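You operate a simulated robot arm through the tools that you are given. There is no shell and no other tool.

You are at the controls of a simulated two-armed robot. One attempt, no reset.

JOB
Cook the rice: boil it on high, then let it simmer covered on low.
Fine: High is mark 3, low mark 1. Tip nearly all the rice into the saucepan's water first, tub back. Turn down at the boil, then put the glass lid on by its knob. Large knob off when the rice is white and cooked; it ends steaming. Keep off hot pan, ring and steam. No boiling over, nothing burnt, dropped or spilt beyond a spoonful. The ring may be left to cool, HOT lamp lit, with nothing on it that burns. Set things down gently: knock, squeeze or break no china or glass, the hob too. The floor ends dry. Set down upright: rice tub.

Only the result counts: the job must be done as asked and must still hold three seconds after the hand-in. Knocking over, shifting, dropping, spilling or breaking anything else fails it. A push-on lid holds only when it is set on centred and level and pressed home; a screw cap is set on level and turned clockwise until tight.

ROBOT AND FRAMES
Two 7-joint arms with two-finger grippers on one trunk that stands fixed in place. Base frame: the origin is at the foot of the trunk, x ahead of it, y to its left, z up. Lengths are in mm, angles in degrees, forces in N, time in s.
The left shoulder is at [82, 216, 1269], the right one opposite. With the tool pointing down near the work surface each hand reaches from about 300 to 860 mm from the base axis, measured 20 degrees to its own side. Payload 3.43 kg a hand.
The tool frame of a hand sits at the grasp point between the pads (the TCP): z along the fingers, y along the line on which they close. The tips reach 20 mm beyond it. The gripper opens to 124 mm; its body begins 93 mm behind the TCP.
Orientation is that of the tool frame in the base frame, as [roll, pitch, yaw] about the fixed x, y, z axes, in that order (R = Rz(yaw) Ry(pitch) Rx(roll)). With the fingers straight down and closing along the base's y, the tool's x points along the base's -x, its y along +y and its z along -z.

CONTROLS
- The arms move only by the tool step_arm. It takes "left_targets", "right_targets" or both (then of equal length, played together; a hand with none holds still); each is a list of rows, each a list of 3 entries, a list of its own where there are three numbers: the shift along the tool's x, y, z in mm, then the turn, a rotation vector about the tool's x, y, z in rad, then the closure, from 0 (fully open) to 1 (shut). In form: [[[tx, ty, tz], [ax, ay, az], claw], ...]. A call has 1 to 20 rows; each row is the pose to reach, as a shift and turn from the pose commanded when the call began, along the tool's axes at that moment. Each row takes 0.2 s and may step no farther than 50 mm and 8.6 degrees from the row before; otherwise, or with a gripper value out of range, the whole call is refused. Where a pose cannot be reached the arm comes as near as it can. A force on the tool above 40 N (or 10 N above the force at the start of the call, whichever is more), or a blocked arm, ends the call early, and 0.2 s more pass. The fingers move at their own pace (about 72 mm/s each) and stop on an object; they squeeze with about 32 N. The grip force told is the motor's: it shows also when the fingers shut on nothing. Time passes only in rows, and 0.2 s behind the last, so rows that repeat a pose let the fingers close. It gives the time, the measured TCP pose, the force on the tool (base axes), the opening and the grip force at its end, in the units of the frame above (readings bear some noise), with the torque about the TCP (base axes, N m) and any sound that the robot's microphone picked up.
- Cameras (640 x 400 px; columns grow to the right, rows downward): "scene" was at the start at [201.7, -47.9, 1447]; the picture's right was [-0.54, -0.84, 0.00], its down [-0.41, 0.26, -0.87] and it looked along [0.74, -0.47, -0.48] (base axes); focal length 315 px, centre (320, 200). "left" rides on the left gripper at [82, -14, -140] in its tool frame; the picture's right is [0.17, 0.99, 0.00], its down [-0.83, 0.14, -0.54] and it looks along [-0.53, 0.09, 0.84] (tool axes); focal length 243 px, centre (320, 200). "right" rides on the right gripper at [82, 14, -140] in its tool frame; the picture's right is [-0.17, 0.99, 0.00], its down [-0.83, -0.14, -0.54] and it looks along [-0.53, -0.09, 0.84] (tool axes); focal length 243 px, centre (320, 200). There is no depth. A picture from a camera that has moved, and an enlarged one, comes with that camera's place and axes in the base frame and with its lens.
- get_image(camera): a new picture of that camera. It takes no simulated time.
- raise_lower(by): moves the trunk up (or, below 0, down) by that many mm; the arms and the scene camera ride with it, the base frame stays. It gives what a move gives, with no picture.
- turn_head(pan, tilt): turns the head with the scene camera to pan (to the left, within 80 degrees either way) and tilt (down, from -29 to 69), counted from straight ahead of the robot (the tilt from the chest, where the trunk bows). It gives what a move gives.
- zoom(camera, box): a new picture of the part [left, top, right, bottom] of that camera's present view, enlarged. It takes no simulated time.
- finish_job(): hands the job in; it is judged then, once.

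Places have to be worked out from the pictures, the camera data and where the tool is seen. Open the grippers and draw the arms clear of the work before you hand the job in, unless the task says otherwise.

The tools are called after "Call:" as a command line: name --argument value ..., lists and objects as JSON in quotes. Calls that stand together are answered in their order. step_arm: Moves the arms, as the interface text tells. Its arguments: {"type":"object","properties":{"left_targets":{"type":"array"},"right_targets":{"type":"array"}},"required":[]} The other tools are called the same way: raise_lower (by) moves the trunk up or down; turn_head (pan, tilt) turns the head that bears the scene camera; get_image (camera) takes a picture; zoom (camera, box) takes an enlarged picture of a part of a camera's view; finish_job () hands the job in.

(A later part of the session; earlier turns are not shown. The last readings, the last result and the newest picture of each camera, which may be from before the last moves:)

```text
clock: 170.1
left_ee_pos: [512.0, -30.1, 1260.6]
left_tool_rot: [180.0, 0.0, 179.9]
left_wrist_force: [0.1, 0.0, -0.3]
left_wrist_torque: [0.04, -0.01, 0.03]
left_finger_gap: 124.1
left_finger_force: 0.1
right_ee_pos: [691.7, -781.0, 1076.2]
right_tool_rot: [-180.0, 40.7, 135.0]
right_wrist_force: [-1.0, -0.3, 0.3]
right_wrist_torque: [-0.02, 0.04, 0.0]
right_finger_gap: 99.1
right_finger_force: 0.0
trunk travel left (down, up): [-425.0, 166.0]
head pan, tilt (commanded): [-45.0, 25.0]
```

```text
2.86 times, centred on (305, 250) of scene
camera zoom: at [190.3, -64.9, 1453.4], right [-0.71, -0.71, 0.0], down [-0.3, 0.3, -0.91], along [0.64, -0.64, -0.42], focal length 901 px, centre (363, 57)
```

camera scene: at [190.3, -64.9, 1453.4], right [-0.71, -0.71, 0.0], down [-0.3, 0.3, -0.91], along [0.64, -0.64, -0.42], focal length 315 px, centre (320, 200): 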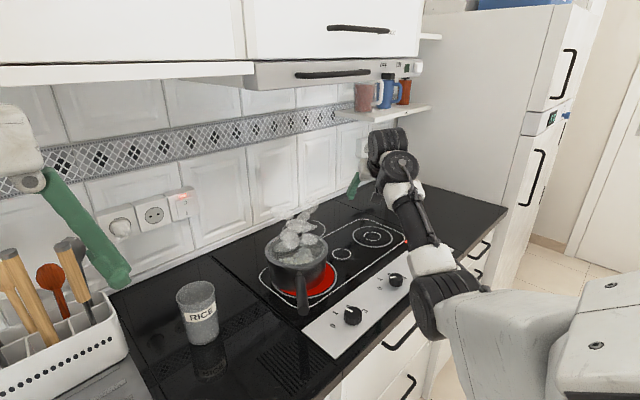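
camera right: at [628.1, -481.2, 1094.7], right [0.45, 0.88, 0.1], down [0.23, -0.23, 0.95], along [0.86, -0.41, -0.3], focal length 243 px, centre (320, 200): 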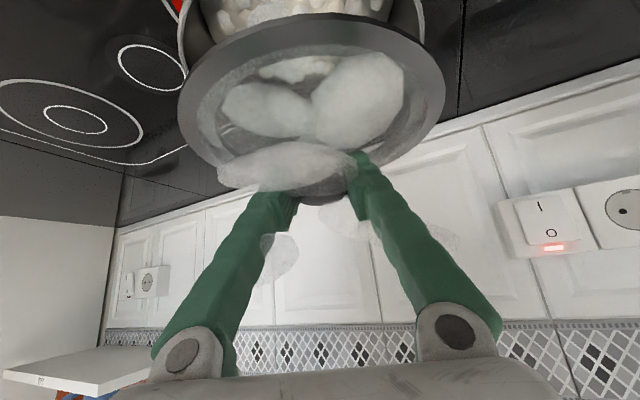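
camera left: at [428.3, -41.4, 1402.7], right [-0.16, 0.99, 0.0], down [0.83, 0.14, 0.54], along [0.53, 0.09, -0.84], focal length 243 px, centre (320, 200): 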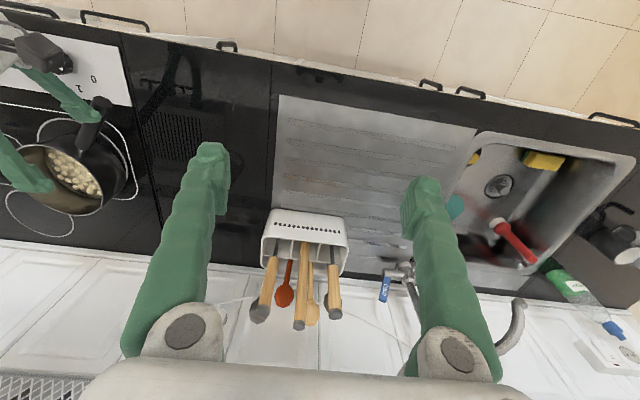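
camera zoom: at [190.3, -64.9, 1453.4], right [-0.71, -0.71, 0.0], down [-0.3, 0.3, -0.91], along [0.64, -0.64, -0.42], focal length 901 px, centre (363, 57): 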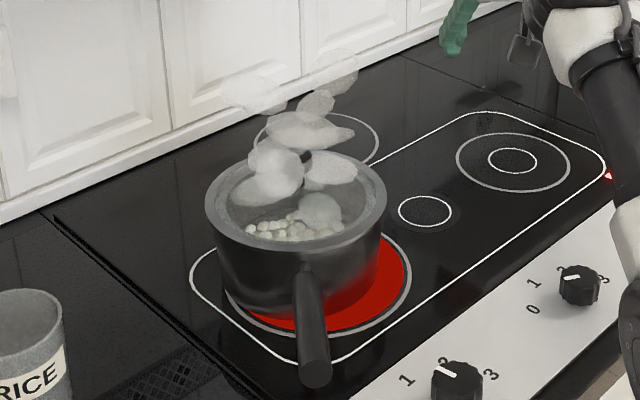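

The lid sits properly on the pan with the rice whitening under it. Now bring the hand back to tool-down via the earlier waypoint (590,-676,1098).

Call:
step_arm --right_targets '[[[12.1, 0.3, -14], [0, 0.0888, 0], 0.2], [[24.2, 0.6, -28], [0, 0.1775, 0], 0.2], [[36.2, 0.9, -41.9], [0, 0.2663, 0], 0.2], [[48.3, 1.2, -55.9], [0, 0.355, 0], 0.2], [[60.4, 1.4, -69.9], [0, 0.4438, 0], 0.2], [[72.5, 1.7, -83.9], [0, 0.5325, 0], 0.2], [[84.5, 2, -97.8], [0, 0.6213, 0], 0.2], [[96.6, 2.3, -111.8], [0, 0.71, 0], 0.2], [[96.6, 2.3, -111.8], [0, 0.71, 0], 0.2]]'

Call:
get_image --camera "scene"

```text
clock: 171.2
left_ee_pos: [512.2, -30.5, 1261.4]
left_tool_rot: [-180.0, 0.0, 179.9]
left_wrist_force: [-0.1, -0.4, -0.6]
left_wrist_torque: [0.02, 0.0, -0.01]
left_finger_gap: 123.8
left_finger_force: 0.1
right_ee_pos: [641.5, -726.2, 1088.0]
right_tool_rot: [179.8, 20.1, 135.0]
right_wrist_force: [15.0, -0.4, -13.9]
right_wrist_torque: [-1.36, 0.58, -1.51]
right_finger_gap: 99.3
right_finger_force: 0.0
right hand out of reach, approached as far as the arm can: row 5
trunk travel left (down, up): [-425.0, 166.0]
head pan, tilt (commanded): [-45.0, 25.0]
stopped in row 5 (right hand): the force on the tool passed its limit at 96 N (the readings are from after the stop); the commanded pose is now the measured one
```

```text
taken
camera scene: at [190.3, -64.3, 1453.4], right [-0.71, -0.71, 0.0], down [-0.3, 0.3, -0.91], along [0.64, -0.64, -0.42], focal length 315 px, centre (320, 200)
```

scene: 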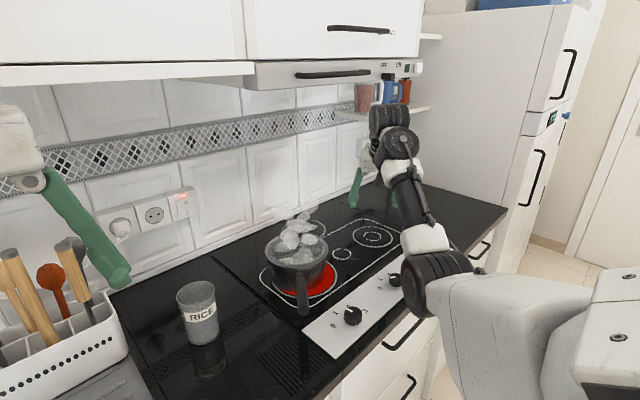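

The wrist camera bumped the arm's own forearm again (elbow is low), nothing else touched. Back out to the last free pose first.

Call:
step_arm --right_targets '[[[-16.4, -0.9, 9.2], [0, -0.09, 0], 0.2], [[-32.8, -1.8, 18.4], [0, -0.18, 0], 0.2], [[-49.2, -2.6, 27.6], [0, -0.27, 0], 0.2], [[-65.6, -3.5, 36.8], [0, -0.36, 0], 0.2]]'

Call:
zoom --camera "scene" --box '[250, 190, 360, 310]'

```text
clock: 172.2
left_ee_pos: [512.0, -29.0, 1261.3]
left_tool_rot: [-179.9, 0.0, 180.0]
left_wrist_force: [-0.6, -0.8, 0.5]
left_wrist_torque: [0.0, 0.0, -0.01]
left_finger_gap: 124.0
left_finger_force: 0.0
right_ee_pos: [690.5, -782.0, 1073.8]
right_tool_rot: [-179.9, 40.6, 135.3]
right_wrist_force: [-0.1, 0.0, 0.6]
right_wrist_torque: [-0.01, -0.01, 0.02]
right_finger_gap: 99.2
right_finger_force: 0.1
trunk travel left (down, up): [-425.0, 166.0]
head pan, tilt (commanded): [-45.0, 25.0]
```

```text
3.33 times, centred on (305, 250) of scene
camera zoom: at [190.3, -64.7, 1453.4], right [-0.71, -0.71, 0.0], down [-0.3, 0.3, -0.91], along [0.64, -0.64, -0.42], focal length 1052 px, centre (370, 33)
```

zoom: 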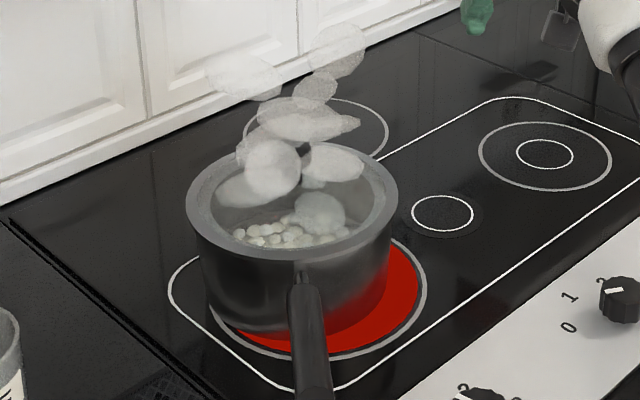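

I'll repeat the elbow-flip manoeuvre higher and farther right this time: go hand-forward with the camera rolled to the right side at (610,-640,1250).

Call:
step_arm --right_targets '[[[0.3, 2.7, -14.8], [0.004, -0.079, -0.1077], 0.2], [[0.6, 5.4, -29.5], [0.0081, -0.158, -0.2153], 0.2], [[0.8, 8.2, -44.3], [0.0121, -0.237, -0.323], 0.2], [[1.1, 10.9, -59], [0.0162, -0.316, -0.4307], 0.2], [[1.4, 13.6, -73.8], [0.0202, -0.3949, -0.5383], 0.2], [[1.7, 16.3, -88.5], [0.0243, -0.4739, -0.646], 0.2], [[2, 19, -103.3], [0.0283, -0.5529, -0.7537], 0.2], [[2.3, 21.8, -118], [0.0324, -0.6319, -0.8614], 0.2], [[2.5, 24.5, -132.8], [0.0364, -0.7109, -0.969], 0.2], [[2.8, 27.2, -147.5], [0.0404, -0.7899, -1.0767], 0.2], [[3.1, 29.9, -162.3], [0.0445, -0.8689, -1.1844], 0.2], [[3.4, 32.6, -177], [0.0485, -0.9479, -1.292], 0.2], [[3.7, 35.3, -191.8], [0.0526, -1.0268, -1.3997], 0.2], [[3.9, 38.1, -206.5], [0.0566, -1.1058, -1.5074], 0.2], [[4.2, 40.8, -221.3], [0.0607, -1.1848, -1.615], 0.2], [[4.5, 43.5, -236], [0.0647, -1.2638, -1.7227], 0.2]]'

Call:
get_image --camera "scene"

```text
clock: 175.6
left_ee_pos: [510.4, -28.3, 1261.6]
left_tool_rot: [-180.0, 0.0, 180.0]
left_wrist_force: [0.5, 0.2, -0.8]
left_wrist_torque: [0.0, 0.01, 0.01]
left_finger_gap: 124.0
left_finger_force: 0.0
right_ee_pos: [609.0, -640.3, 1252.5]
right_tool_rot: [-90.0, 0.0, -89.8]
right_wrist_force: [-0.8, -0.2, -1.7]
right_wrist_torque: [0.0, 0.02, 0.0]
right_finger_gap: 99.0
right_finger_force: 0.1
trunk travel left (down, up): [-425.0, 166.0]
head pan, tilt (commanded): [-45.0, 25.0]
```

```text
taken
camera scene: at [189.6, -64.4, 1453.5], right [-0.71, -0.71, 0.0], down [-0.3, 0.3, -0.91], along [0.64, -0.64, -0.42], focal length 315 px, centre (320, 200)
```

scene: 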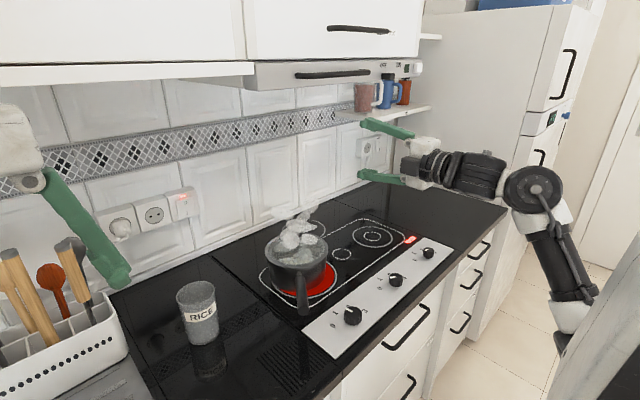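

Reached without limits. Now roll further negative to swing the elbow outward/up.

Call:
step_arm --right_targets '[[[0, 0, 0], [0, 0, -0.149], 0.2], [[0, 0, 0], [0, 0, -0.298], 0.2], [[0, 0, 0], [0, 0, -0.447], 0.2], [[0, 0, 0], [0, 0, -0.596], 0.2], [[0, 0, 0], [0, 0, -0.745], 0.2], [[0, 0, 0], [0, 0, -0.894], 0.2], [[0, 0, 0], [0, 0, -1.043], 0.2], [[0, 0, 0], [0, 0, -1.192], 0.2], [[0, 0, 0], [0, 0, -1.341], 0.2], [[0, 0, 0], [0, 0, -1.49], 0.2], [[0, 0, 0], [0, 0, -1.639], 0.2], [[0, 0, 0], [0, 0, -1.788], 0.2]]'

Call:
get_image --camera "scene"

Call:
zoom --camera "scene" --box '[250, 190, 360, 310]'

```text
clock: 178.2
left_ee_pos: [511.7, -28.2, 1260.7]
left_tool_rot: [-180.0, 0.0, 179.9]
left_wrist_force: [-0.1, -0.1, 0.5]
left_wrist_torque: [-0.01, 0.02, -0.05]
left_finger_gap: 124.0
left_finger_force: 0.1
right_ee_pos: [610.1, -638.4, 1252.2]
right_tool_rot: [90.0, -77.5, 90.2]
right_wrist_force: [-0.6, 0.5, -0.2]
right_wrist_torque: [0.0, 0.02, -0.03]
right_finger_gap: 99.4
right_finger_force: 0.0
trunk travel left (down, up): [-425.0, 166.0]
head pan, tilt (commanded): [-45.0, 25.0]
```

```text
taken
camera scene: at [190.1, -64.3, 1453.4], right [-0.71, -0.71, 0.0], down [-0.3, 0.3, -0.91], along [0.64, -0.64, -0.42], focal length 315 px, centre (320, 200)
```

scene: 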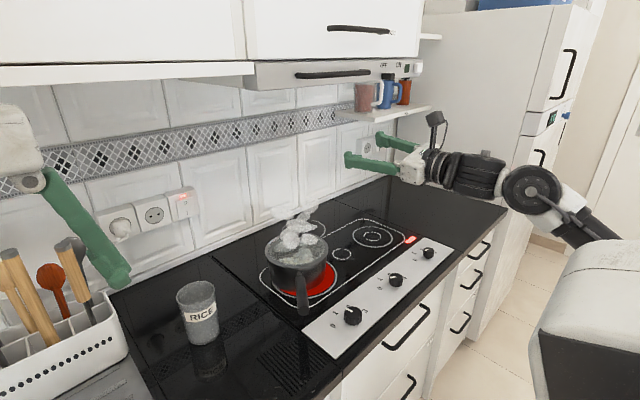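

```text
3.33 times, centred on (305, 250) of scene
camera zoom: at [190.1, -64.3, 1453.4], right [-0.71, -0.71, 0.0], down [-0.3, 0.3, -0.91], along [0.64, -0.64, -0.42], focal length 1052 px, centre (370, 33)
```

zoom: 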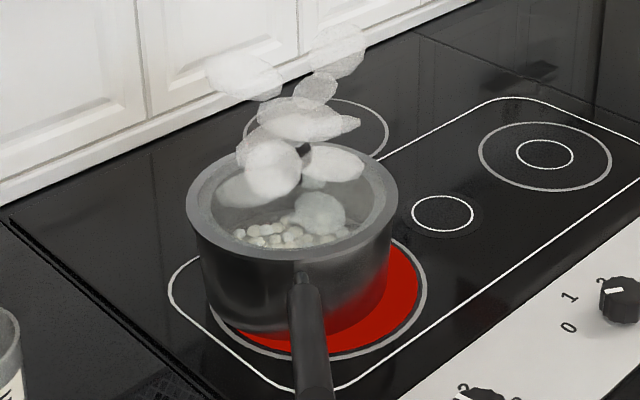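

Elbow is rising on the right with the hand steady. Roll another ~70°.

Call:
step_arm --right_targets '[[[0, 0, 0], [0, 0, -0.149], 0.2], [[0, 0, 0], [0, 0, -0.298], 0.2], [[0, 0, 0], [0, 0, -0.447], 0.2], [[0, 0, 0], [0, 0, -0.596], 0.2], [[0, 0, 0], [0, 0, -0.745], 0.2], [[0, 0, 0], [0, 0, -0.894], 0.2], [[0, 0, 0], [0, 0, -1.043], 0.2], [[0, 0, 0], [0, 0, -1.192], 0.2]]'

Call:
get_image --camera "scene"

```text
clock: 180.2
left_ee_pos: [511.2, -29.3, 1260.3]
left_tool_rot: [-180.0, 0.0, 179.9]
left_wrist_force: [0.4, -0.1, 0.1]
left_wrist_torque: [0.04, 0.0, -0.02]
left_finger_gap: 124.1
left_finger_force: 0.0
right_ee_pos: [550.5, -639.2, 1514.2]
right_tool_rot: [60.0, -8.2, 94.9]
right_wrist_force: [0.2, 0.0, -0.1]
right_wrist_torque: [-0.01, 0.0, 0.0]
right_finger_gap: 99.4
right_finger_force: 0.0
trunk travel left (down, up): [-425.0, 166.0]
head pan, tilt (commanded): [-45.0, 25.0]
stopped in row 8 (right hand): the arm was blocked; the commanded pose is now the measured one
```

```text
taken
camera scene: at [189.7, -65.3, 1453.4], right [-0.71, -0.71, 0.0], down [-0.3, 0.3, -0.91], along [0.64, -0.64, -0.42], focal length 315 px, centre (320, 200)
```

scene: 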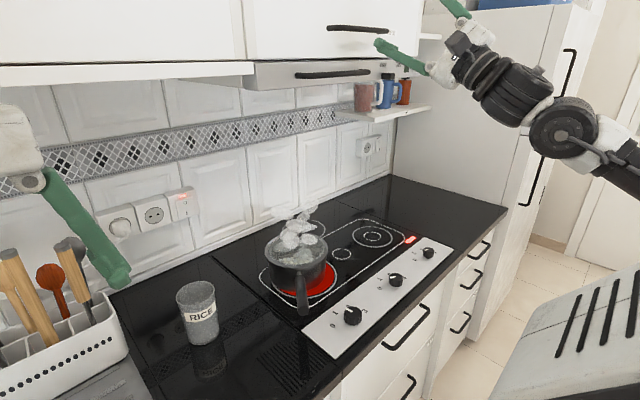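

The hand rose and stopped high with the elbow now well out to the right. Unwind the roll (+170°) while coming back down.

Call:
step_arm --right_targets '[[[1.2, -10.8, -4.8], [0, 0, 0.149], 0.2], [[2.5, -21.7, -9.6], [0, 0, 0.298], 0.2], [[3.7, -32.5, -14.4], [0, 0, 0.447], 0.2], [[4.9, -43.4, -19.3], [0, 0, 0.596], 0.2], [[6.2, -54.2, -24.1], [0, 0, 0.745], 0.2], [[7.4, -65.1, -28.9], [0, 0, 0.894], 0.2], [[8.6, -75.9, -33.7], [0, 0, 1.043], 0.2], [[9.9, -86.8, -38.5], [0, 0, 1.192], 0.2], [[11.1, -97.6, -43.3], [0, 0, 1.341], 0.2], [[12.4, -108.5, -48.2], [0, 0, 1.49], 0.2], [[13.6, -119.3, -53], [0, 0, 1.639], 0.2], [[14.8, -130.1, -57.8], [0, 0, 1.788], 0.2], [[16.1, -141, -62.6], [0, 0, 1.937], 0.2], [[17.3, -151.8, -67.4], [0, 0, 2.086], 0.2], [[18.5, -162.7, -72.2], [0, 0, 2.235], 0.2], [[19.8, -173.5, -77], [0, 0, 2.384], 0.2], [[21, -184.4, -81.9], [0, 0, 2.533], 0.2], [[22.2, -195.2, -86.7], [0, 0, 2.682], 0.2], [[23.5, -206.1, -91.5], [0, 0, 2.831], 0.2], [[24.7, -216.9, -96.3], [0, 0, 2.98], 0.2]]'

Call:
get_image --camera "scene"

Call:
zoom --camera "scene" --box '[250, 190, 360, 310]'

```text
clock: 184.4
left_ee_pos: [512.2, -27.9, 1260.4]
left_tool_rot: [180.0, -0.1, 179.9]
left_wrist_force: [0.0, 0.3, -1.0]
left_wrist_torque: [0.01, 0.02, 0.0]
left_finger_gap: 124.0
left_finger_force: 0.2
right_ee_pos: [572.4, -579.0, 1283.1]
right_tool_rot: [-60.3, 0.2, -89.6]
right_wrist_force: [-0.3, -0.2, 0.8]
right_wrist_torque: [0.01, -0.01, 0.0]
right_finger_gap: 99.4
right_finger_force: 0.0
trunk travel left (down, up): [-425.0, 166.0]
head pan, tilt (commanded): [-45.0, 25.0]
```

```text
taken
camera scene: at [190.2, -64.3, 1453.4], right [-0.71, -0.71, 0.0], down [-0.3, 0.3, -0.91], along [0.64, -0.64, -0.42], focal length 315 px, centre (320, 200)
```

scene: 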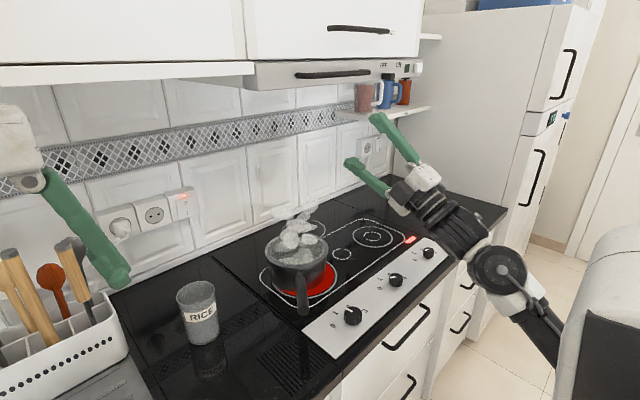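

```text
3.33 times, centred on (305, 250) of scene
camera zoom: at [190.2, -64.3, 1453.4], right [-0.71, -0.71, 0.0], down [-0.3, 0.3, -0.91], along [0.64, -0.64, -0.42], focal length 1052 px, centre (370, 33)
```

zoom: 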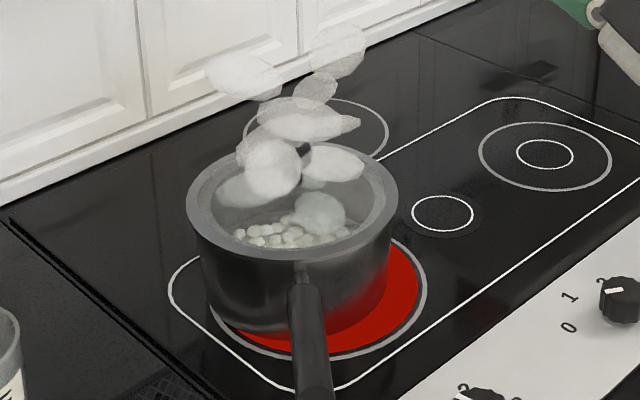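

Rice still simmering, lid stable. Now pitch the hand over toward tool-down gradually (camera on the far side from the forearm), first half.

Call:
step_arm --right_targets '[[[-5.3, 4.9, -5.3], [-0.1393, 0, 0], 0.2], [[-10.5, 9.8, -10.5], [-0.2785, 0, 0], 0.2], [[-15.8, 14.8, -15.8], [-0.4178, 0, 0], 0.2], [[-21.1, 19.7, -21], [-0.5571, 0, 0], 0.2], [[-26.3, 24.6, -26.3], [-0.6963, 0, 0], 0.2], [[-31.6, 29.5, -31.5], [-0.8356, 0, 0], 0.2], [[-36.9, 34.4, -36.8], [-0.9749, 0, 0], 0.2], [[-42.1, 39.4, -42], [-1.1141, 0, 0], 0.2]]'

Call:
get_image --camera "scene"

```text
clock: 186.2
left_ee_pos: [512.9, -28.1, 1260.3]
left_tool_rot: [-179.9, 0.0, 180.0]
left_wrist_force: [0.1, 1.1, -0.2]
left_wrist_torque: [-0.03, -0.01, 0.01]
left_finger_gap: 124.0
left_finger_force: 0.0
right_ee_pos: [556.2, -537.1, 1228.9]
right_tool_rot: [-124.3, 0.2, -89.9]
right_wrist_force: [0.3, -0.3, -0.4]
right_wrist_torque: [-0.03, 0.02, -0.02]
right_finger_gap: 99.2
right_finger_force: 0.1
trunk travel left (down, up): [-425.0, 166.0]
head pan, tilt (commanded): [-45.0, 25.0]
```

```text
taken
camera scene: at [190.7, -63.4, 1453.4], right [-0.71, -0.71, 0.0], down [-0.3, 0.3, -0.91], along [0.64, -0.64, -0.42], focal length 315 px, centre (320, 200)
```

scene: 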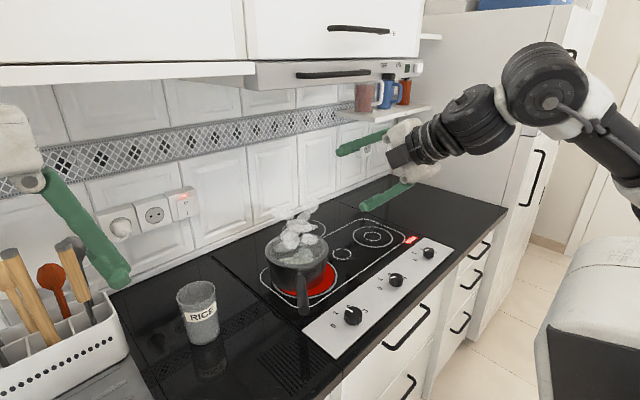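

Going well, elbow stays out to the right. Finish the pitch to tool-down.

Call:
step_arm --right_targets '[[[-4.6, 7.1, 2.1], [-0.1389, 0, 0], 0.2], [[-9.1, 14.1, 4.1], [-0.2777, 0, 0], 0.2], [[-13.7, 21.2, 6.2], [-0.4166, 0, 0], 0.2], [[-18.3, 28.3, 8.2], [-0.5554, 0, 0], 0.2], [[-22.9, 35.4, 10.3], [-0.6943, 0, 0], 0.2], [[-27.4, 42.4, 12.3], [-0.8331, 0, 0], 0.2], [[-32, 49.5, 14.4], [-0.972, 0, 0], 0.2]]'

Call:
get_image --camera "scene"

Call:
get_image --camera "right"

```text
clock: 187.8
left_ee_pos: [513.0, -28.6, 1261.5]
left_tool_rot: [-179.9, -0.1, 180.0]
left_wrist_force: [0.5, -0.1, 0.2]
left_wrist_torque: [-0.04, 0.08, 0.02]
left_finger_gap: 123.7
left_finger_force: 0.1
right_ee_pos: [538.9, -504.2, 1179.5]
right_tool_rot: [-179.9, 0.1, -89.7]
right_wrist_force: [-0.5, 0.7, 0.8]
right_wrist_torque: [-0.07, 0.05, 0.01]
right_finger_gap: 99.7
right_finger_force: 0.0
trunk travel left (down, up): [-425.0, 166.0]
head pan, tilt (commanded): [-45.0, 25.0]
```

```text
taken
camera scene: at [192.0, -62.9, 1453.2], right [-0.71, -0.71, 0.0], down [-0.3, 0.3, -0.91], along [0.64, -0.64, -0.42], focal length 315 px, centre (320, 200)
```

scene: 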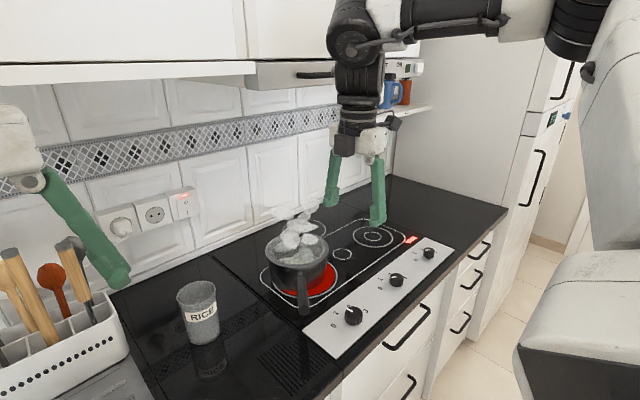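

```text
taken
camera right: at [526.7, -585.8, 1318.7], right [-0.99, 0.16, 0.0], down [0.13, 0.83, 0.54], along [0.09, 0.53, -0.84], focal length 243 px, centre (320, 200)
```

right: 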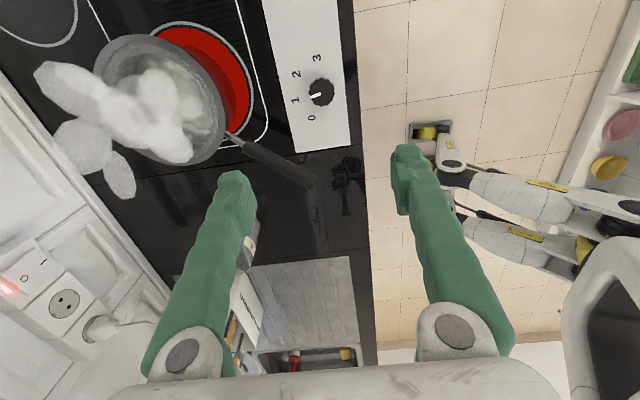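

Tool-down with a good elbow posture again. Check the rice through the lid before gripping the knob.

Call:
zoom --camera "scene" --box '[270, 225, 335, 275]'

Call:
zoom --camera "right" --box '[30, 20, 270, 190]'

Call:
zoom --camera "left" --box '[20, 110, 130, 220]'

```text
8.00 times, centred on (302, 250) of scene
camera zoom: at [192.0, -62.9, 1453.2], right [-0.71, -0.71, 0.0], down [-0.3, 0.3, -0.91], along [0.64, -0.64, -0.42], focal length 2524 px, centre (460, -200)
```

zoom: 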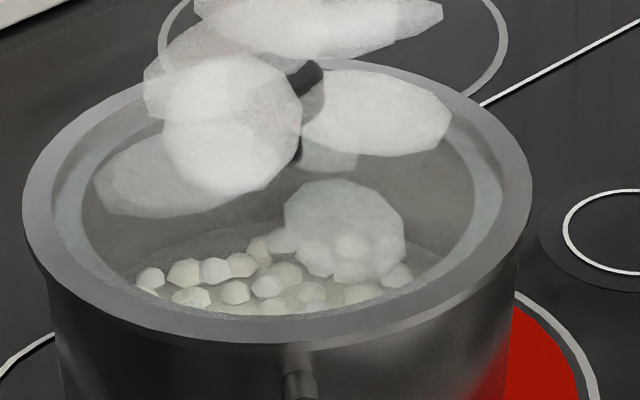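

```text
2.35 times, centred on (150, 105) of right
camera zoom: at [526.7, -585.8, 1318.7], right [-0.99, 0.16, 0.0], down [0.13, 0.83, 0.54], along [0.09, 0.53, -0.84], focal length 571 px, centre (720, 424)
```

zoom: 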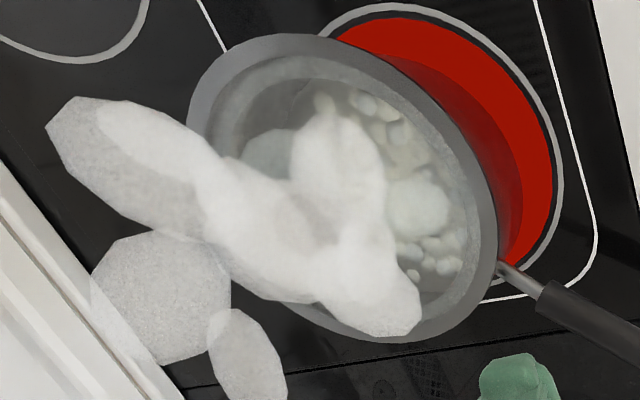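

```text
3.64 times, centred on (75, 165) of left
camera zoom: at [431.1, -40.5, 1401.8], right [-0.17, 0.99, 0.0], down [0.83, 0.14, 0.54], along [0.53, 0.09, -0.84], focal length 882 px, centre (1211, 327)
```

zoom: 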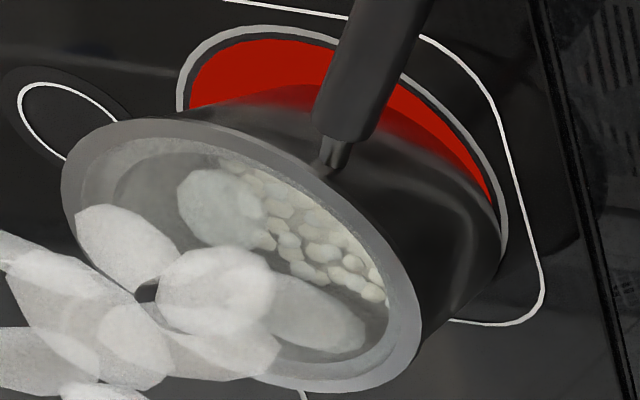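

Rice is turning white but still a bit creamy. Meanwhile get ready: descend over the knob with yaw −130°.

Call:
step_arm --right_targets '[[[1.8, 0.5, 27], [0, 0, 0.0873], 0.35], [[3.6, 0.9, 54], [0, 0, 0.1745], 0.35], [[5.4, 1.4, 82], [0, 0, 0.2618], 0.35], [[7.2, 1.8, 110], [0, 0, 0.3491], 0.35], [[8.9, 2.3, 137], [0, 0, 0.4363], 0.35], [[10.7, 2.7, 165], [0, 0, 0.5236], 0.35], [[12.5, 3.2, 195], [0, 0, 0.6109], 0.35], [[14.3, 3.6, 219.5], [0, 0, 0.698], 0.35], [[14.3, 3.6, 219.5], [0, 0, 0.698], 0.35]]'

Call:
get_image --camera "right"

Call:
zoom --camera "scene" --box '[270, 225, 335, 275]'

```text
clock: 189.8
left_ee_pos: [510.5, -28.3, 1260.6]
left_tool_rot: [-180.0, 0.0, 180.0]
left_wrist_force: [0.2, 0.1, 0.1]
left_wrist_torque: [-0.03, -0.01, -0.05]
left_finger_gap: 123.9
left_finger_force: 0.0
right_ee_pos: [534.4, -520.8, 959.3]
right_tool_rot: [-179.8, 0.3, -129.7]
right_wrist_force: [-0.5, 0.0, -0.2]
right_wrist_torque: [-0.02, 0.0, -0.02]
right_finger_gap: 80.5
right_finger_force: 0.1
trunk travel left (down, up): [-425.0, 166.0]
head pan, tilt (commanded): [-45.0, 25.0]
```

```text
taken
camera right: at [470.8, -574.5, 1098.4], right [-0.65, 0.76, 0.0], down [0.64, 0.55, 0.54], along [0.41, 0.35, -0.84], focal length 243 px, centre (320, 200)
```

right: 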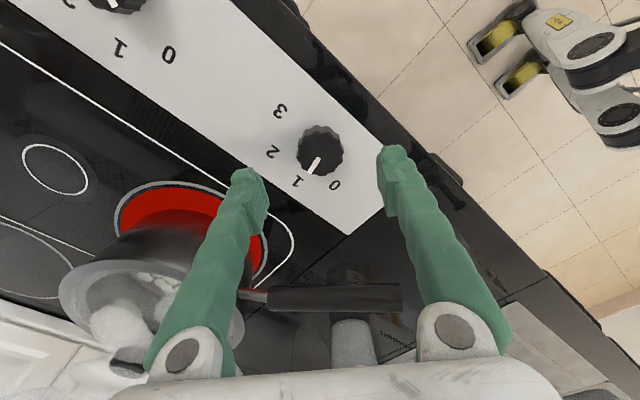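

```text
8.00 times, centred on (302, 250) of scene
camera zoom: at [189.8, -64.0, 1453.5], right [-0.71, -0.71, 0.0], down [-0.3, 0.3, -0.91], along [0.64, -0.64, -0.42], focal length 2524 px, centre (460, -200)
```

zoom: 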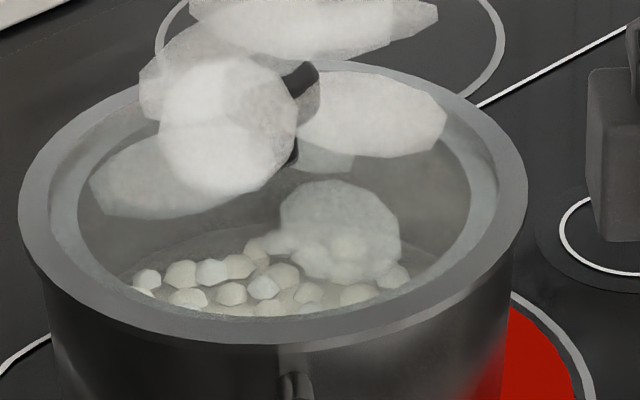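

Knob reads 1 and is centred between the fingers. Descend and grip it, ready to switch off.

Call:
step_arm --right_targets '[[[-0.7, 0.1, 25], [0, 0, 0], 0.35], [[-1.5, 0.3, 45], [0, 0, 0], 0.35], [[-2.2, 0.4, 58], [0, 0, 0], 0.35], [[-2.2, 0.4, 65], [0, 0, 0], 0.35], [[-2.2, 0.4, 68.5], [0, 0, 0], 0.4], [[-2.2, 0.4, 68.5], [0, 0, 0], 0.52], [[-2.2, 0.4, 68.5], [0, 0, 0], 0.62], [[-2.2, 0.4, 68.5], [0, 0, 0], 0.75]]'

Call:
get_image --camera "right"

Call:
zoom --camera "scene" --box '[270, 225, 335, 275]'

```text
clock: 191.6
left_ee_pos: [511.4, -28.6, 1260.4]
left_tool_rot: [-180.0, 0.0, -179.9]
left_wrist_force: [0.7, 0.1, -0.6]
left_wrist_torque: [-0.01, -0.02, 0.02]
left_finger_gap: 124.1
left_finger_force: 0.0
right_ee_pos: [537.4, -516.9, 891.8]
right_tool_rot: [-179.9, 0.2, -129.5]
right_wrist_force: [-1.1, 0.4, -2.0]
right_wrist_torque: [0.03, -0.04, 0.0]
right_finger_gap: 40.7
right_finger_force: 44.8
trunk travel left (down, up): [-425.0, 166.0]
head pan, tilt (commanded): [-45.0, 25.0]
```

```text
taken
camera right: at [473.6, -571.6, 1030.5], right [-0.65, 0.76, 0.0], down [0.64, 0.55, 0.54], along [0.41, 0.35, -0.84], focal length 243 px, centre (320, 200)
```

right: 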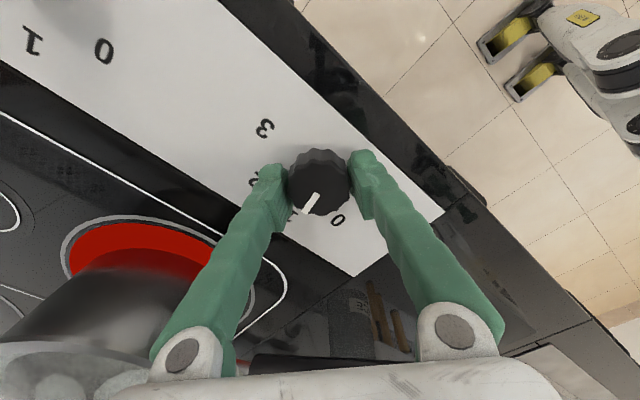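

```text
8.00 times, centred on (302, 250) of scene
camera zoom: at [190.2, -64.4, 1453.4], right [-0.71, -0.71, 0.0], down [-0.3, 0.3, -0.91], along [0.64, -0.64, -0.42], focal length 2524 px, centre (460, -200)
```

zoom: 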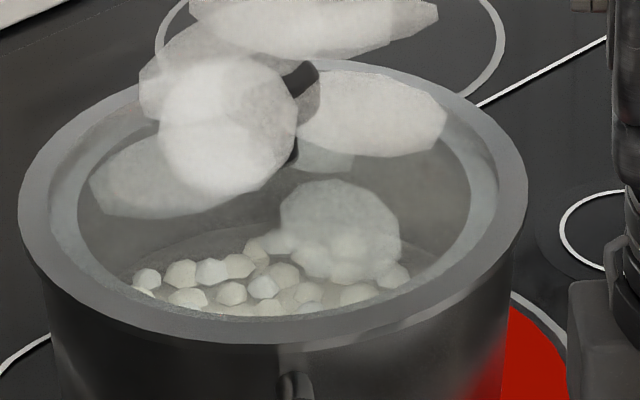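

Gripped with no strain. Now wait and watch the rice change.

Call:
step_arm --right_targets '[[[0, 0, 0], [0, 0, 0], 0.75], [[0, 0, 0], [0, 0, 0], 0.75], [[0, 0, 0], [0, 0, 0], 0.75], [[0, 0, 0], [0, 0, 0], 0.75], [[0, 0, 0], [0, 0, 0], 0.75], [[0, 0, 0], [0, 0, 0], 0.75], [[0, 0, 0], [0, 0, 0], 0.75], [[0, 0, 0], [0, 0, 0], 0.75], [[0, 0, 0], [0, 0, 0], 0.75], [[0, 0, 0], [0, 0, 0], 0.75], [[0, 0, 0], [0, 0, 0], 0.75], [[0, 0, 0], [0, 0, 0], 0.75], [[0, 0, 0], [0, 0, 0], 0.75], [[0, 0, 0], [0, 0, 0], 0.75], [[0, 0, 0], [0, 0, 0], 0.75], [[0, 0, 0], [0, 0, 0], 0.75], [[0, 0, 0], [0, 0, 0], 0.75], [[0, 0, 0], [0, 0, 0], 0.75], [[0, 0, 0], [0, 0, 0], 0.75], [[0, 0, 0], [0, 0, 0], 0.75]]'

Call:
zoom --camera "scene" --box '[270, 225, 335, 275]'

Call:
zoom --camera "left" --box '[20, 110, 130, 220]'

```text
clock: 195.8
left_ee_pos: [511.0, -29.8, 1260.1]
left_tool_rot: [-179.9, 0.0, -180.0]
left_wrist_force: [-0.6, 0.3, 0.1]
left_wrist_torque: [0.0, -0.02, -0.04]
left_finger_gap: 124.1
left_finger_force: 0.0
right_ee_pos: [536.2, -517.0, 891.7]
right_tool_rot: [-180.0, 0.1, -129.7]
right_wrist_force: [-3.9, 4.6, -6.6]
right_wrist_torque: [0.06, 0.0, -0.01]
right_finger_gap: 40.1
right_finger_force: 44.7
trunk travel left (down, up): [-425.0, 166.0]
head pan, tilt (commanded): [-45.0, 25.0]
```

```text
8.00 times, centred on (302, 250) of scene
camera zoom: at [190.2, -64.4, 1453.4], right [-0.71, -0.71, 0.0], down [-0.3, 0.3, -0.91], along [0.64, -0.64, -0.42], focal length 2524 px, centre (460, -200)
```

zoom: 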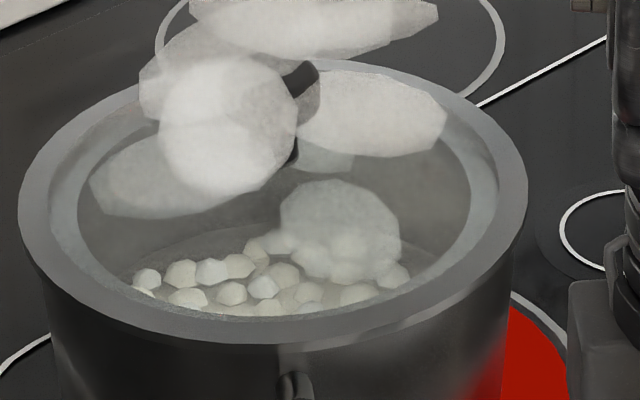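

```text
3.64 times, centred on (75, 165) of left
camera zoom: at [429.3, -41.9, 1402.4], right [-0.17, 0.99, 0.0], down [0.83, 0.14, 0.54], along [0.53, 0.09, -0.84], focal length 882 px, centre (1211, 327)
```

zoom: 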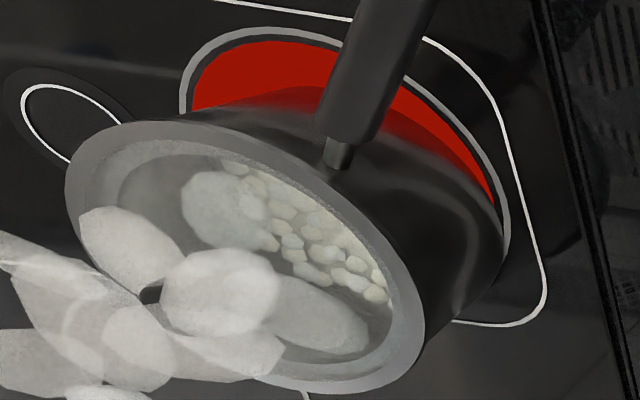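

Colour is changing slowly. I'll take a tight reference zoom of the rice to compare over time.

Call:
zoom --camera "scene" --box '[282, 252, 306, 267]'

Call:
zoom --camera "left" --box '[55, 160, 90, 185]'

```text
16.00 times, centred on (294, 260) of scene
camera zoom: at [190.2, -64.4, 1453.4], right [-0.71, -0.71, 0.0], down [-0.3, 0.3, -0.91], along [0.64, -0.64, -0.42], focal length 5047 px, centre (736, -752)
```

zoom: 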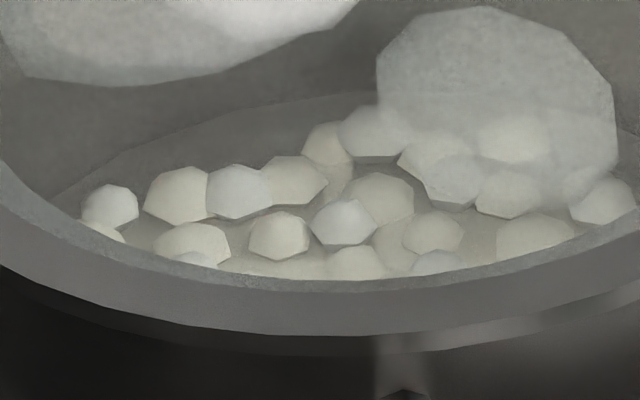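

```text
16.00 times, centred on (72, 172) of left
camera zoom: at [429.3, -41.9, 1402.4], right [-0.17, 0.99, 0.0], down [0.83, 0.14, 0.54], along [0.53, 0.09, -0.84], focal length 3882 px, centre (4280, 640)
```

zoom: 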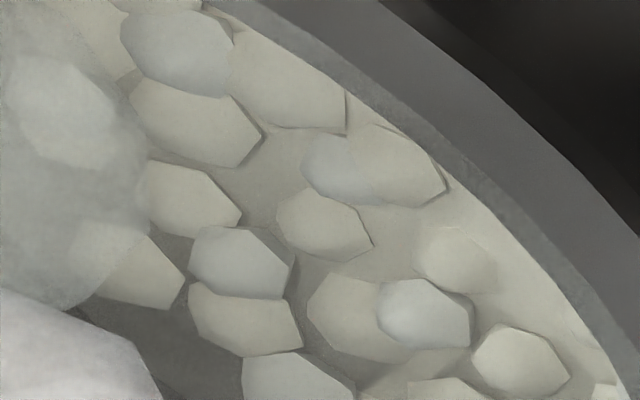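

Grains still have a cream tint next to the neutral-white bubbles, so keep simmering and compare.

Call:
step_arm --right_targets '[[[0, 0, 0.3], [0, 0, 0], 0.75], [[0, 0, 0.5], [0, 0, 0], 0.75], [[0, 0, 0.5], [0, 0, 0], 0.75], [[0, 0, 0.5], [0, 0, 0], 0.75], [[0, 0, 0.5], [0, 0, 0], 0.75], [[0, 0, 0.5], [0, 0, 0], 0.75], [[0, 0, 0.5], [0, 0, 0], 0.75], [[0, 0, 0.5], [0, 0, 0], 0.75], [[0, 0, 0.5], [0, 0, 0], 0.75], [[0, 0, 0.5], [0, 0, 0], 0.75], [[0, 0, 0.5], [0, 0, 0], 0.75], [[0, 0, 0.5], [0, 0, 0], 0.75], [[0, 0, 0.5], [0, 0, 0], 0.75], [[0, 0, 0.5], [0, 0, 0], 0.75], [[0, 0, 0.5], [0, 0, 0], 0.75], [[0, 0, 0.5], [0, 0, 0], 0.75], [[0, 0, 0.5], [0, 0, 0], 0.75], [[0, 0, 0.5], [0, 0, 0], 0.75], [[0, 0, 0.5], [0, 0, 0], 0.75], [[0, 0, 0.5], [0, 0, 0], 0.75]]'

Call:
zoom --camera "left" --box '[55, 160, 90, 185]'

Call:
zoom --camera "scene" --box '[230, 190, 400, 340]'

```text
clock: 200.0
left_ee_pos: [510.6, -29.0, 1261.0]
left_tool_rot: [180.0, 0.2, 180.0]
left_wrist_force: [-0.8, -0.7, -0.1]
left_wrist_torque: [-0.05, 0.0, 0.0]
left_finger_gap: 123.7
left_finger_force: 0.1
right_ee_pos: [537.0, -517.4, 891.8]
right_tool_rot: [-179.9, 0.3, -129.7]
right_wrist_force: [-2.4, -6.8, 8.4]
right_wrist_torque: [-0.1, 0.06, 0.01]
right_finger_gap: 39.8
right_finger_force: 45.8
trunk travel left (down, up): [-425.0, 166.0]
head pan, tilt (commanded): [-45.0, 25.0]
```

```text
16.00 times, centred on (72, 172) of left
camera zoom: at [428.2, -42.0, 1402.7], right [-0.17, 0.99, 0.0], down [0.83, 0.14, 0.54], along [0.53, 0.09, -0.84], focal length 3882 px, centre (4280, 640)
```

zoom: 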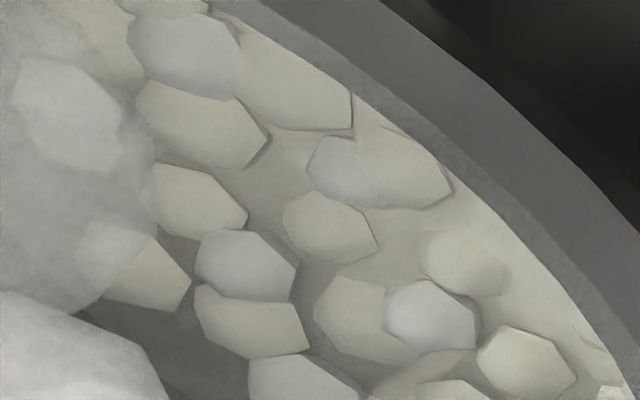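

```text
2.67 times, centred on (315, 265) of scene
camera zoom: at [189.1, -64.5, 1453.6], right [-0.71, -0.71, 0.0], down [-0.3, 0.3, -0.91], along [0.64, -0.64, -0.42], focal length 841 px, centre (333, 27)
```

zoom: 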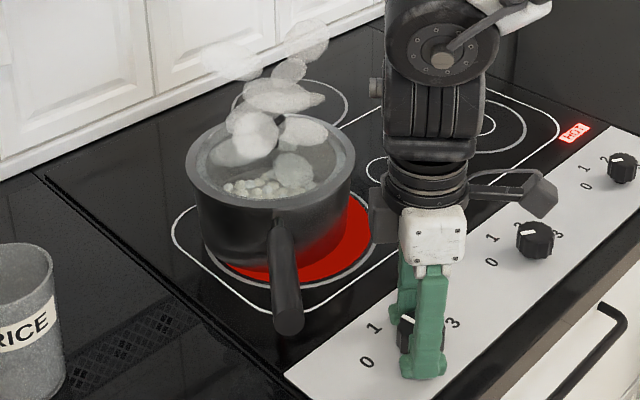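

Only slight change; keep simmering, about 8 s more, and compare again.

Call:
step_arm --right_targets '[[[0, 0, -0.3], [0, 0, 0], 0.75], [[0, 0, -0.5], [0, 0, 0], 0.75], [[0, 0, -0.5], [0, 0, 0], 0.75], [[0, 0, -0.5], [0, 0, 0], 0.75], [[0, 0, -0.5], [0, 0, 0], 0.75], [[0, 0, -0.5], [0, 0, 0], 0.75], [[0, 0, -0.5], [0, 0, 0], 0.75], [[0, 0, -0.5], [0, 0, 0], 0.75], [[0, 0, -0.5], [0, 0, 0], 0.75], [[0, 0, -0.5], [0, 0, 0], 0.75], [[0, 0, -0.5], [0, 0, 0], 0.75], [[0, 0, -0.5], [0, 0, 0], 0.75], [[0, 0, -0.5], [0, 0, 0], 0.75], [[0, 0, -0.5], [0, 0, 0], 0.75], [[0, 0, -0.5], [0, 0, 0], 0.75], [[0, 0, -0.5], [0, 0, 0], 0.75], [[0, 0, -0.5], [0, 0, 0], 0.75], [[0, 0, -0.5], [0, 0, 0], 0.75], [[0, 0, -0.5], [0, 0, 0], 0.75], [[0, 0, -0.5], [0, 0, 0], 0.75]]'

Call:
zoom --camera "left" --box '[55, 160, 90, 185]'

Call:
zoom --camera "scene" --box '[282, 252, 306, 267]'

```text
clock: 204.2
left_ee_pos: [512.2, -29.3, 1260.6]
left_tool_rot: [-179.9, 0.0, -180.0]
left_wrist_force: [-0.4, 0.7, 0.1]
left_wrist_torque: [0.01, 0.0, -0.03]
left_finger_gap: 124.1
left_finger_force: 0.0
right_ee_pos: [537.9, -516.7, 890.5]
right_tool_rot: [-179.9, 0.3, -129.7]
right_wrist_force: [4.4, -12.4, 9.5]
right_wrist_torque: [-0.18, -0.06, 0.09]
right_finger_gap: 39.8
right_finger_force: 45.4
trunk travel left (down, up): [-425.0, 166.0]
head pan, tilt (commanded): [-45.0, 25.0]
```

```text
16.00 times, centred on (72, 172) of left
camera zoom: at [429.0, -42.7, 1402.5], right [-0.17, 0.99, 0.0], down [0.83, 0.14, 0.54], along [0.53, 0.09, -0.84], focal length 3882 px, centre (4280, 640)
```

zoom: 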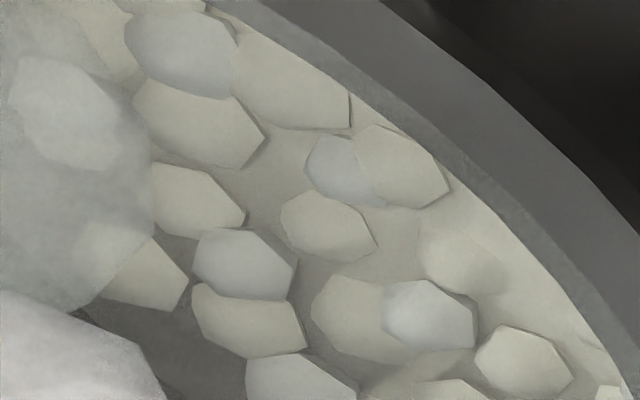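

```text
16.00 times, centred on (294, 260) of scene
camera zoom: at [189.9, -65.1, 1453.4], right [-0.71, -0.71, 0.0], down [-0.3, 0.3, -0.91], along [0.64, -0.64, -0.42], focal length 5047 px, centre (736, -752)
```

zoom: 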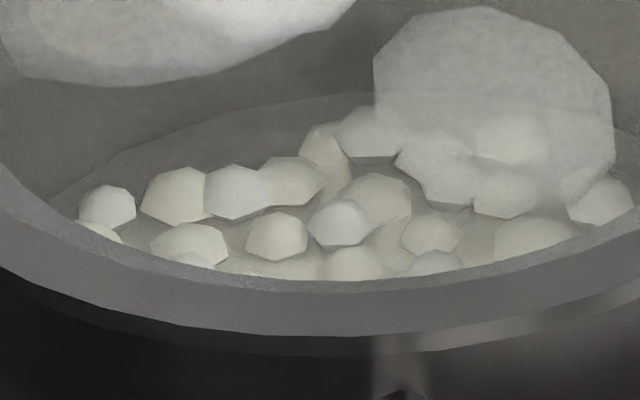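

No visible change yet between 196 and 204 s. Ease the hand's side force and wait further.

Call:
step_arm --right_targets '[[[0.3, -0.5, -0.4], [0, 0, 0], 0.75], [[0.6, -0.9, -0.7], [0, 0, 0], 0.75], [[0.6, -0.9, -0.7], [0, 0, 0], 0.75], [[0.6, -0.9, -0.7], [0, 0, 0], 0.75], [[0.6, -0.9, -0.7], [0, 0, 0], 0.75], [[0.6, -0.9, -0.7], [0, 0, 0], 0.75], [[0.6, -0.9, -0.7], [0, 0, 0], 0.75], [[0.6, -0.9, -0.7], [0, 0, 0], 0.75], [[0.6, -0.9, -0.7], [0, 0, 0], 0.75], [[0.6, -0.9, -0.7], [0, 0, 0], 0.75], [[0.6, -0.9, -0.7], [0, 0, 0], 0.75], [[0.6, -0.9, -0.7], [0, 0, 0], 0.75], [[0.6, -0.9, -0.7], [0, 0, 0], 0.75], [[0.6, -0.9, -0.7], [0, 0, 0], 0.75], [[0.6, -0.9, -0.7], [0, 0, 0], 0.75], [[0.6, -0.9, -0.7], [0, 0, 0], 0.75], [[0.6, -0.9, -0.7], [0, 0, 0], 0.75], [[0.6, -0.9, -0.7], [0, 0, 0], 0.75], [[0.6, -0.9, -0.7], [0, 0, 0], 0.75], [[0.6, -0.9, -0.7], [0, 0, 0], 0.75]]'

Call:
zoom --camera "left" --box '[55, 160, 90, 185]'

Call:
zoom --camera "scene" --box '[270, 225, 335, 275]'

```text
clock: 208.4
left_ee_pos: [512.6, -28.8, 1260.4]
left_tool_rot: [179.9, 0.1, -180.0]
left_wrist_force: [0.0, -0.5, 0.6]
left_wrist_torque: [-0.04, -0.01, 0.05]
left_finger_gap: 124.2
left_finger_force: 0.1
right_ee_pos: [536.7, -517.1, 891.9]
right_tool_rot: [179.8, 0.2, -129.6]
right_wrist_force: [-8.2, 18.1, -23.6]
right_wrist_torque: [0.25, 0.05, -0.06]
right_finger_gap: 39.8
right_finger_force: 44.9
trunk travel left (down, up): [-425.0, 166.0]
head pan, tilt (commanded): [-45.0, 25.0]
```

```text
16.00 times, centred on (72, 172) of left
camera zoom: at [430.1, -41.5, 1402.1], right [-0.17, 0.99, 0.0], down [0.83, 0.14, 0.54], along [0.53, 0.09, -0.84], focal length 3882 px, centre (4280, 640)
```

zoom: 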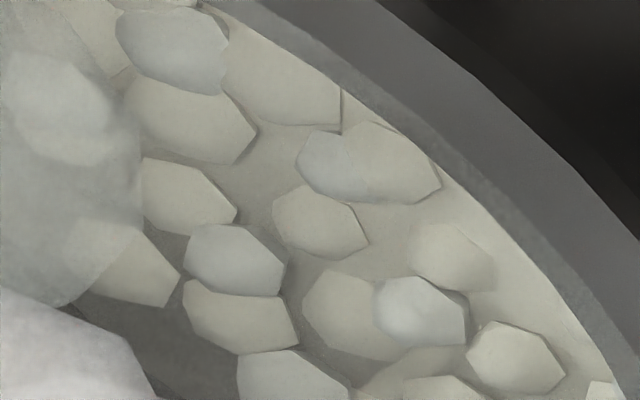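

```text
8.00 times, centred on (302, 250) of scene
camera zoom: at [191.1, -63.9, 1453.3], right [-0.71, -0.71, 0.0], down [-0.3, 0.3, -0.91], along [0.64, -0.64, -0.42], focal length 2524 px, centre (460, -200)
```

zoom: 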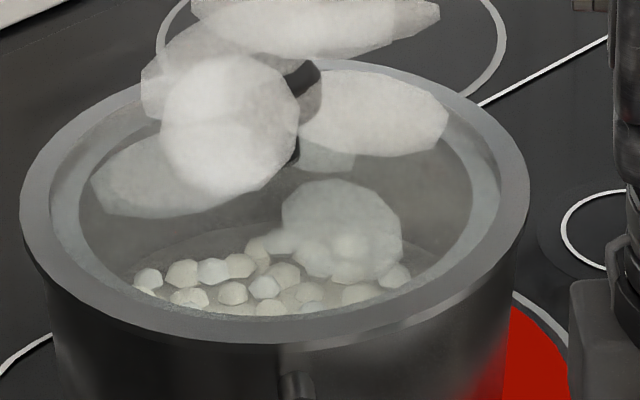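

I'll take extreme close-ups of one grain and one bubble as colour references to judge the trend.

Call:
zoom --camera "left" --box '[64, 170, 76, 178]'

Call:
zoom --camera "scene" --box '[287, 256, 297, 263]'

```text
16.00 times, centred on (70, 174) of left
camera zoom: at [430.1, -41.5, 1402.1], right [-0.17, 0.99, 0.0], down [0.83, 0.14, 0.54], along [0.53, 0.09, -0.84], focal length 3882 px, centre (4320, 616)
```

zoom: 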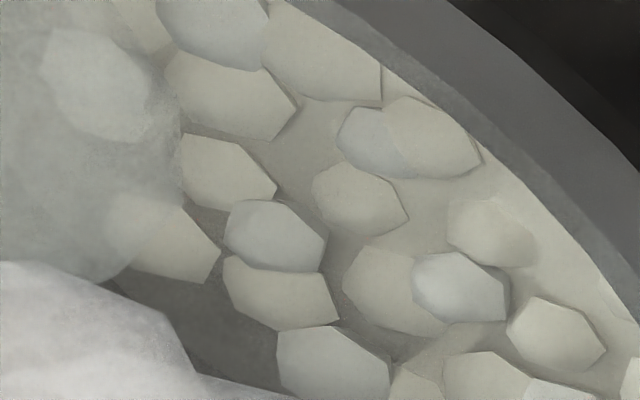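

```text
16.00 times, centred on (292, 260) of scene
camera zoom: at [191.1, -63.9, 1453.3], right [-0.71, -0.71, 0.0], down [-0.3, 0.3, -0.91], along [0.64, -0.64, -0.42], focal length 5047 px, centre (768, -752)
```

zoom: 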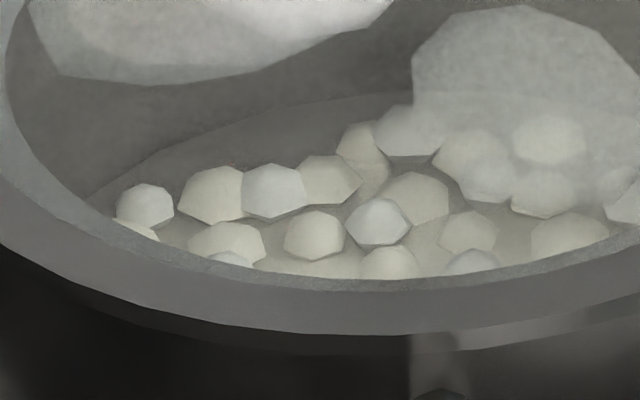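

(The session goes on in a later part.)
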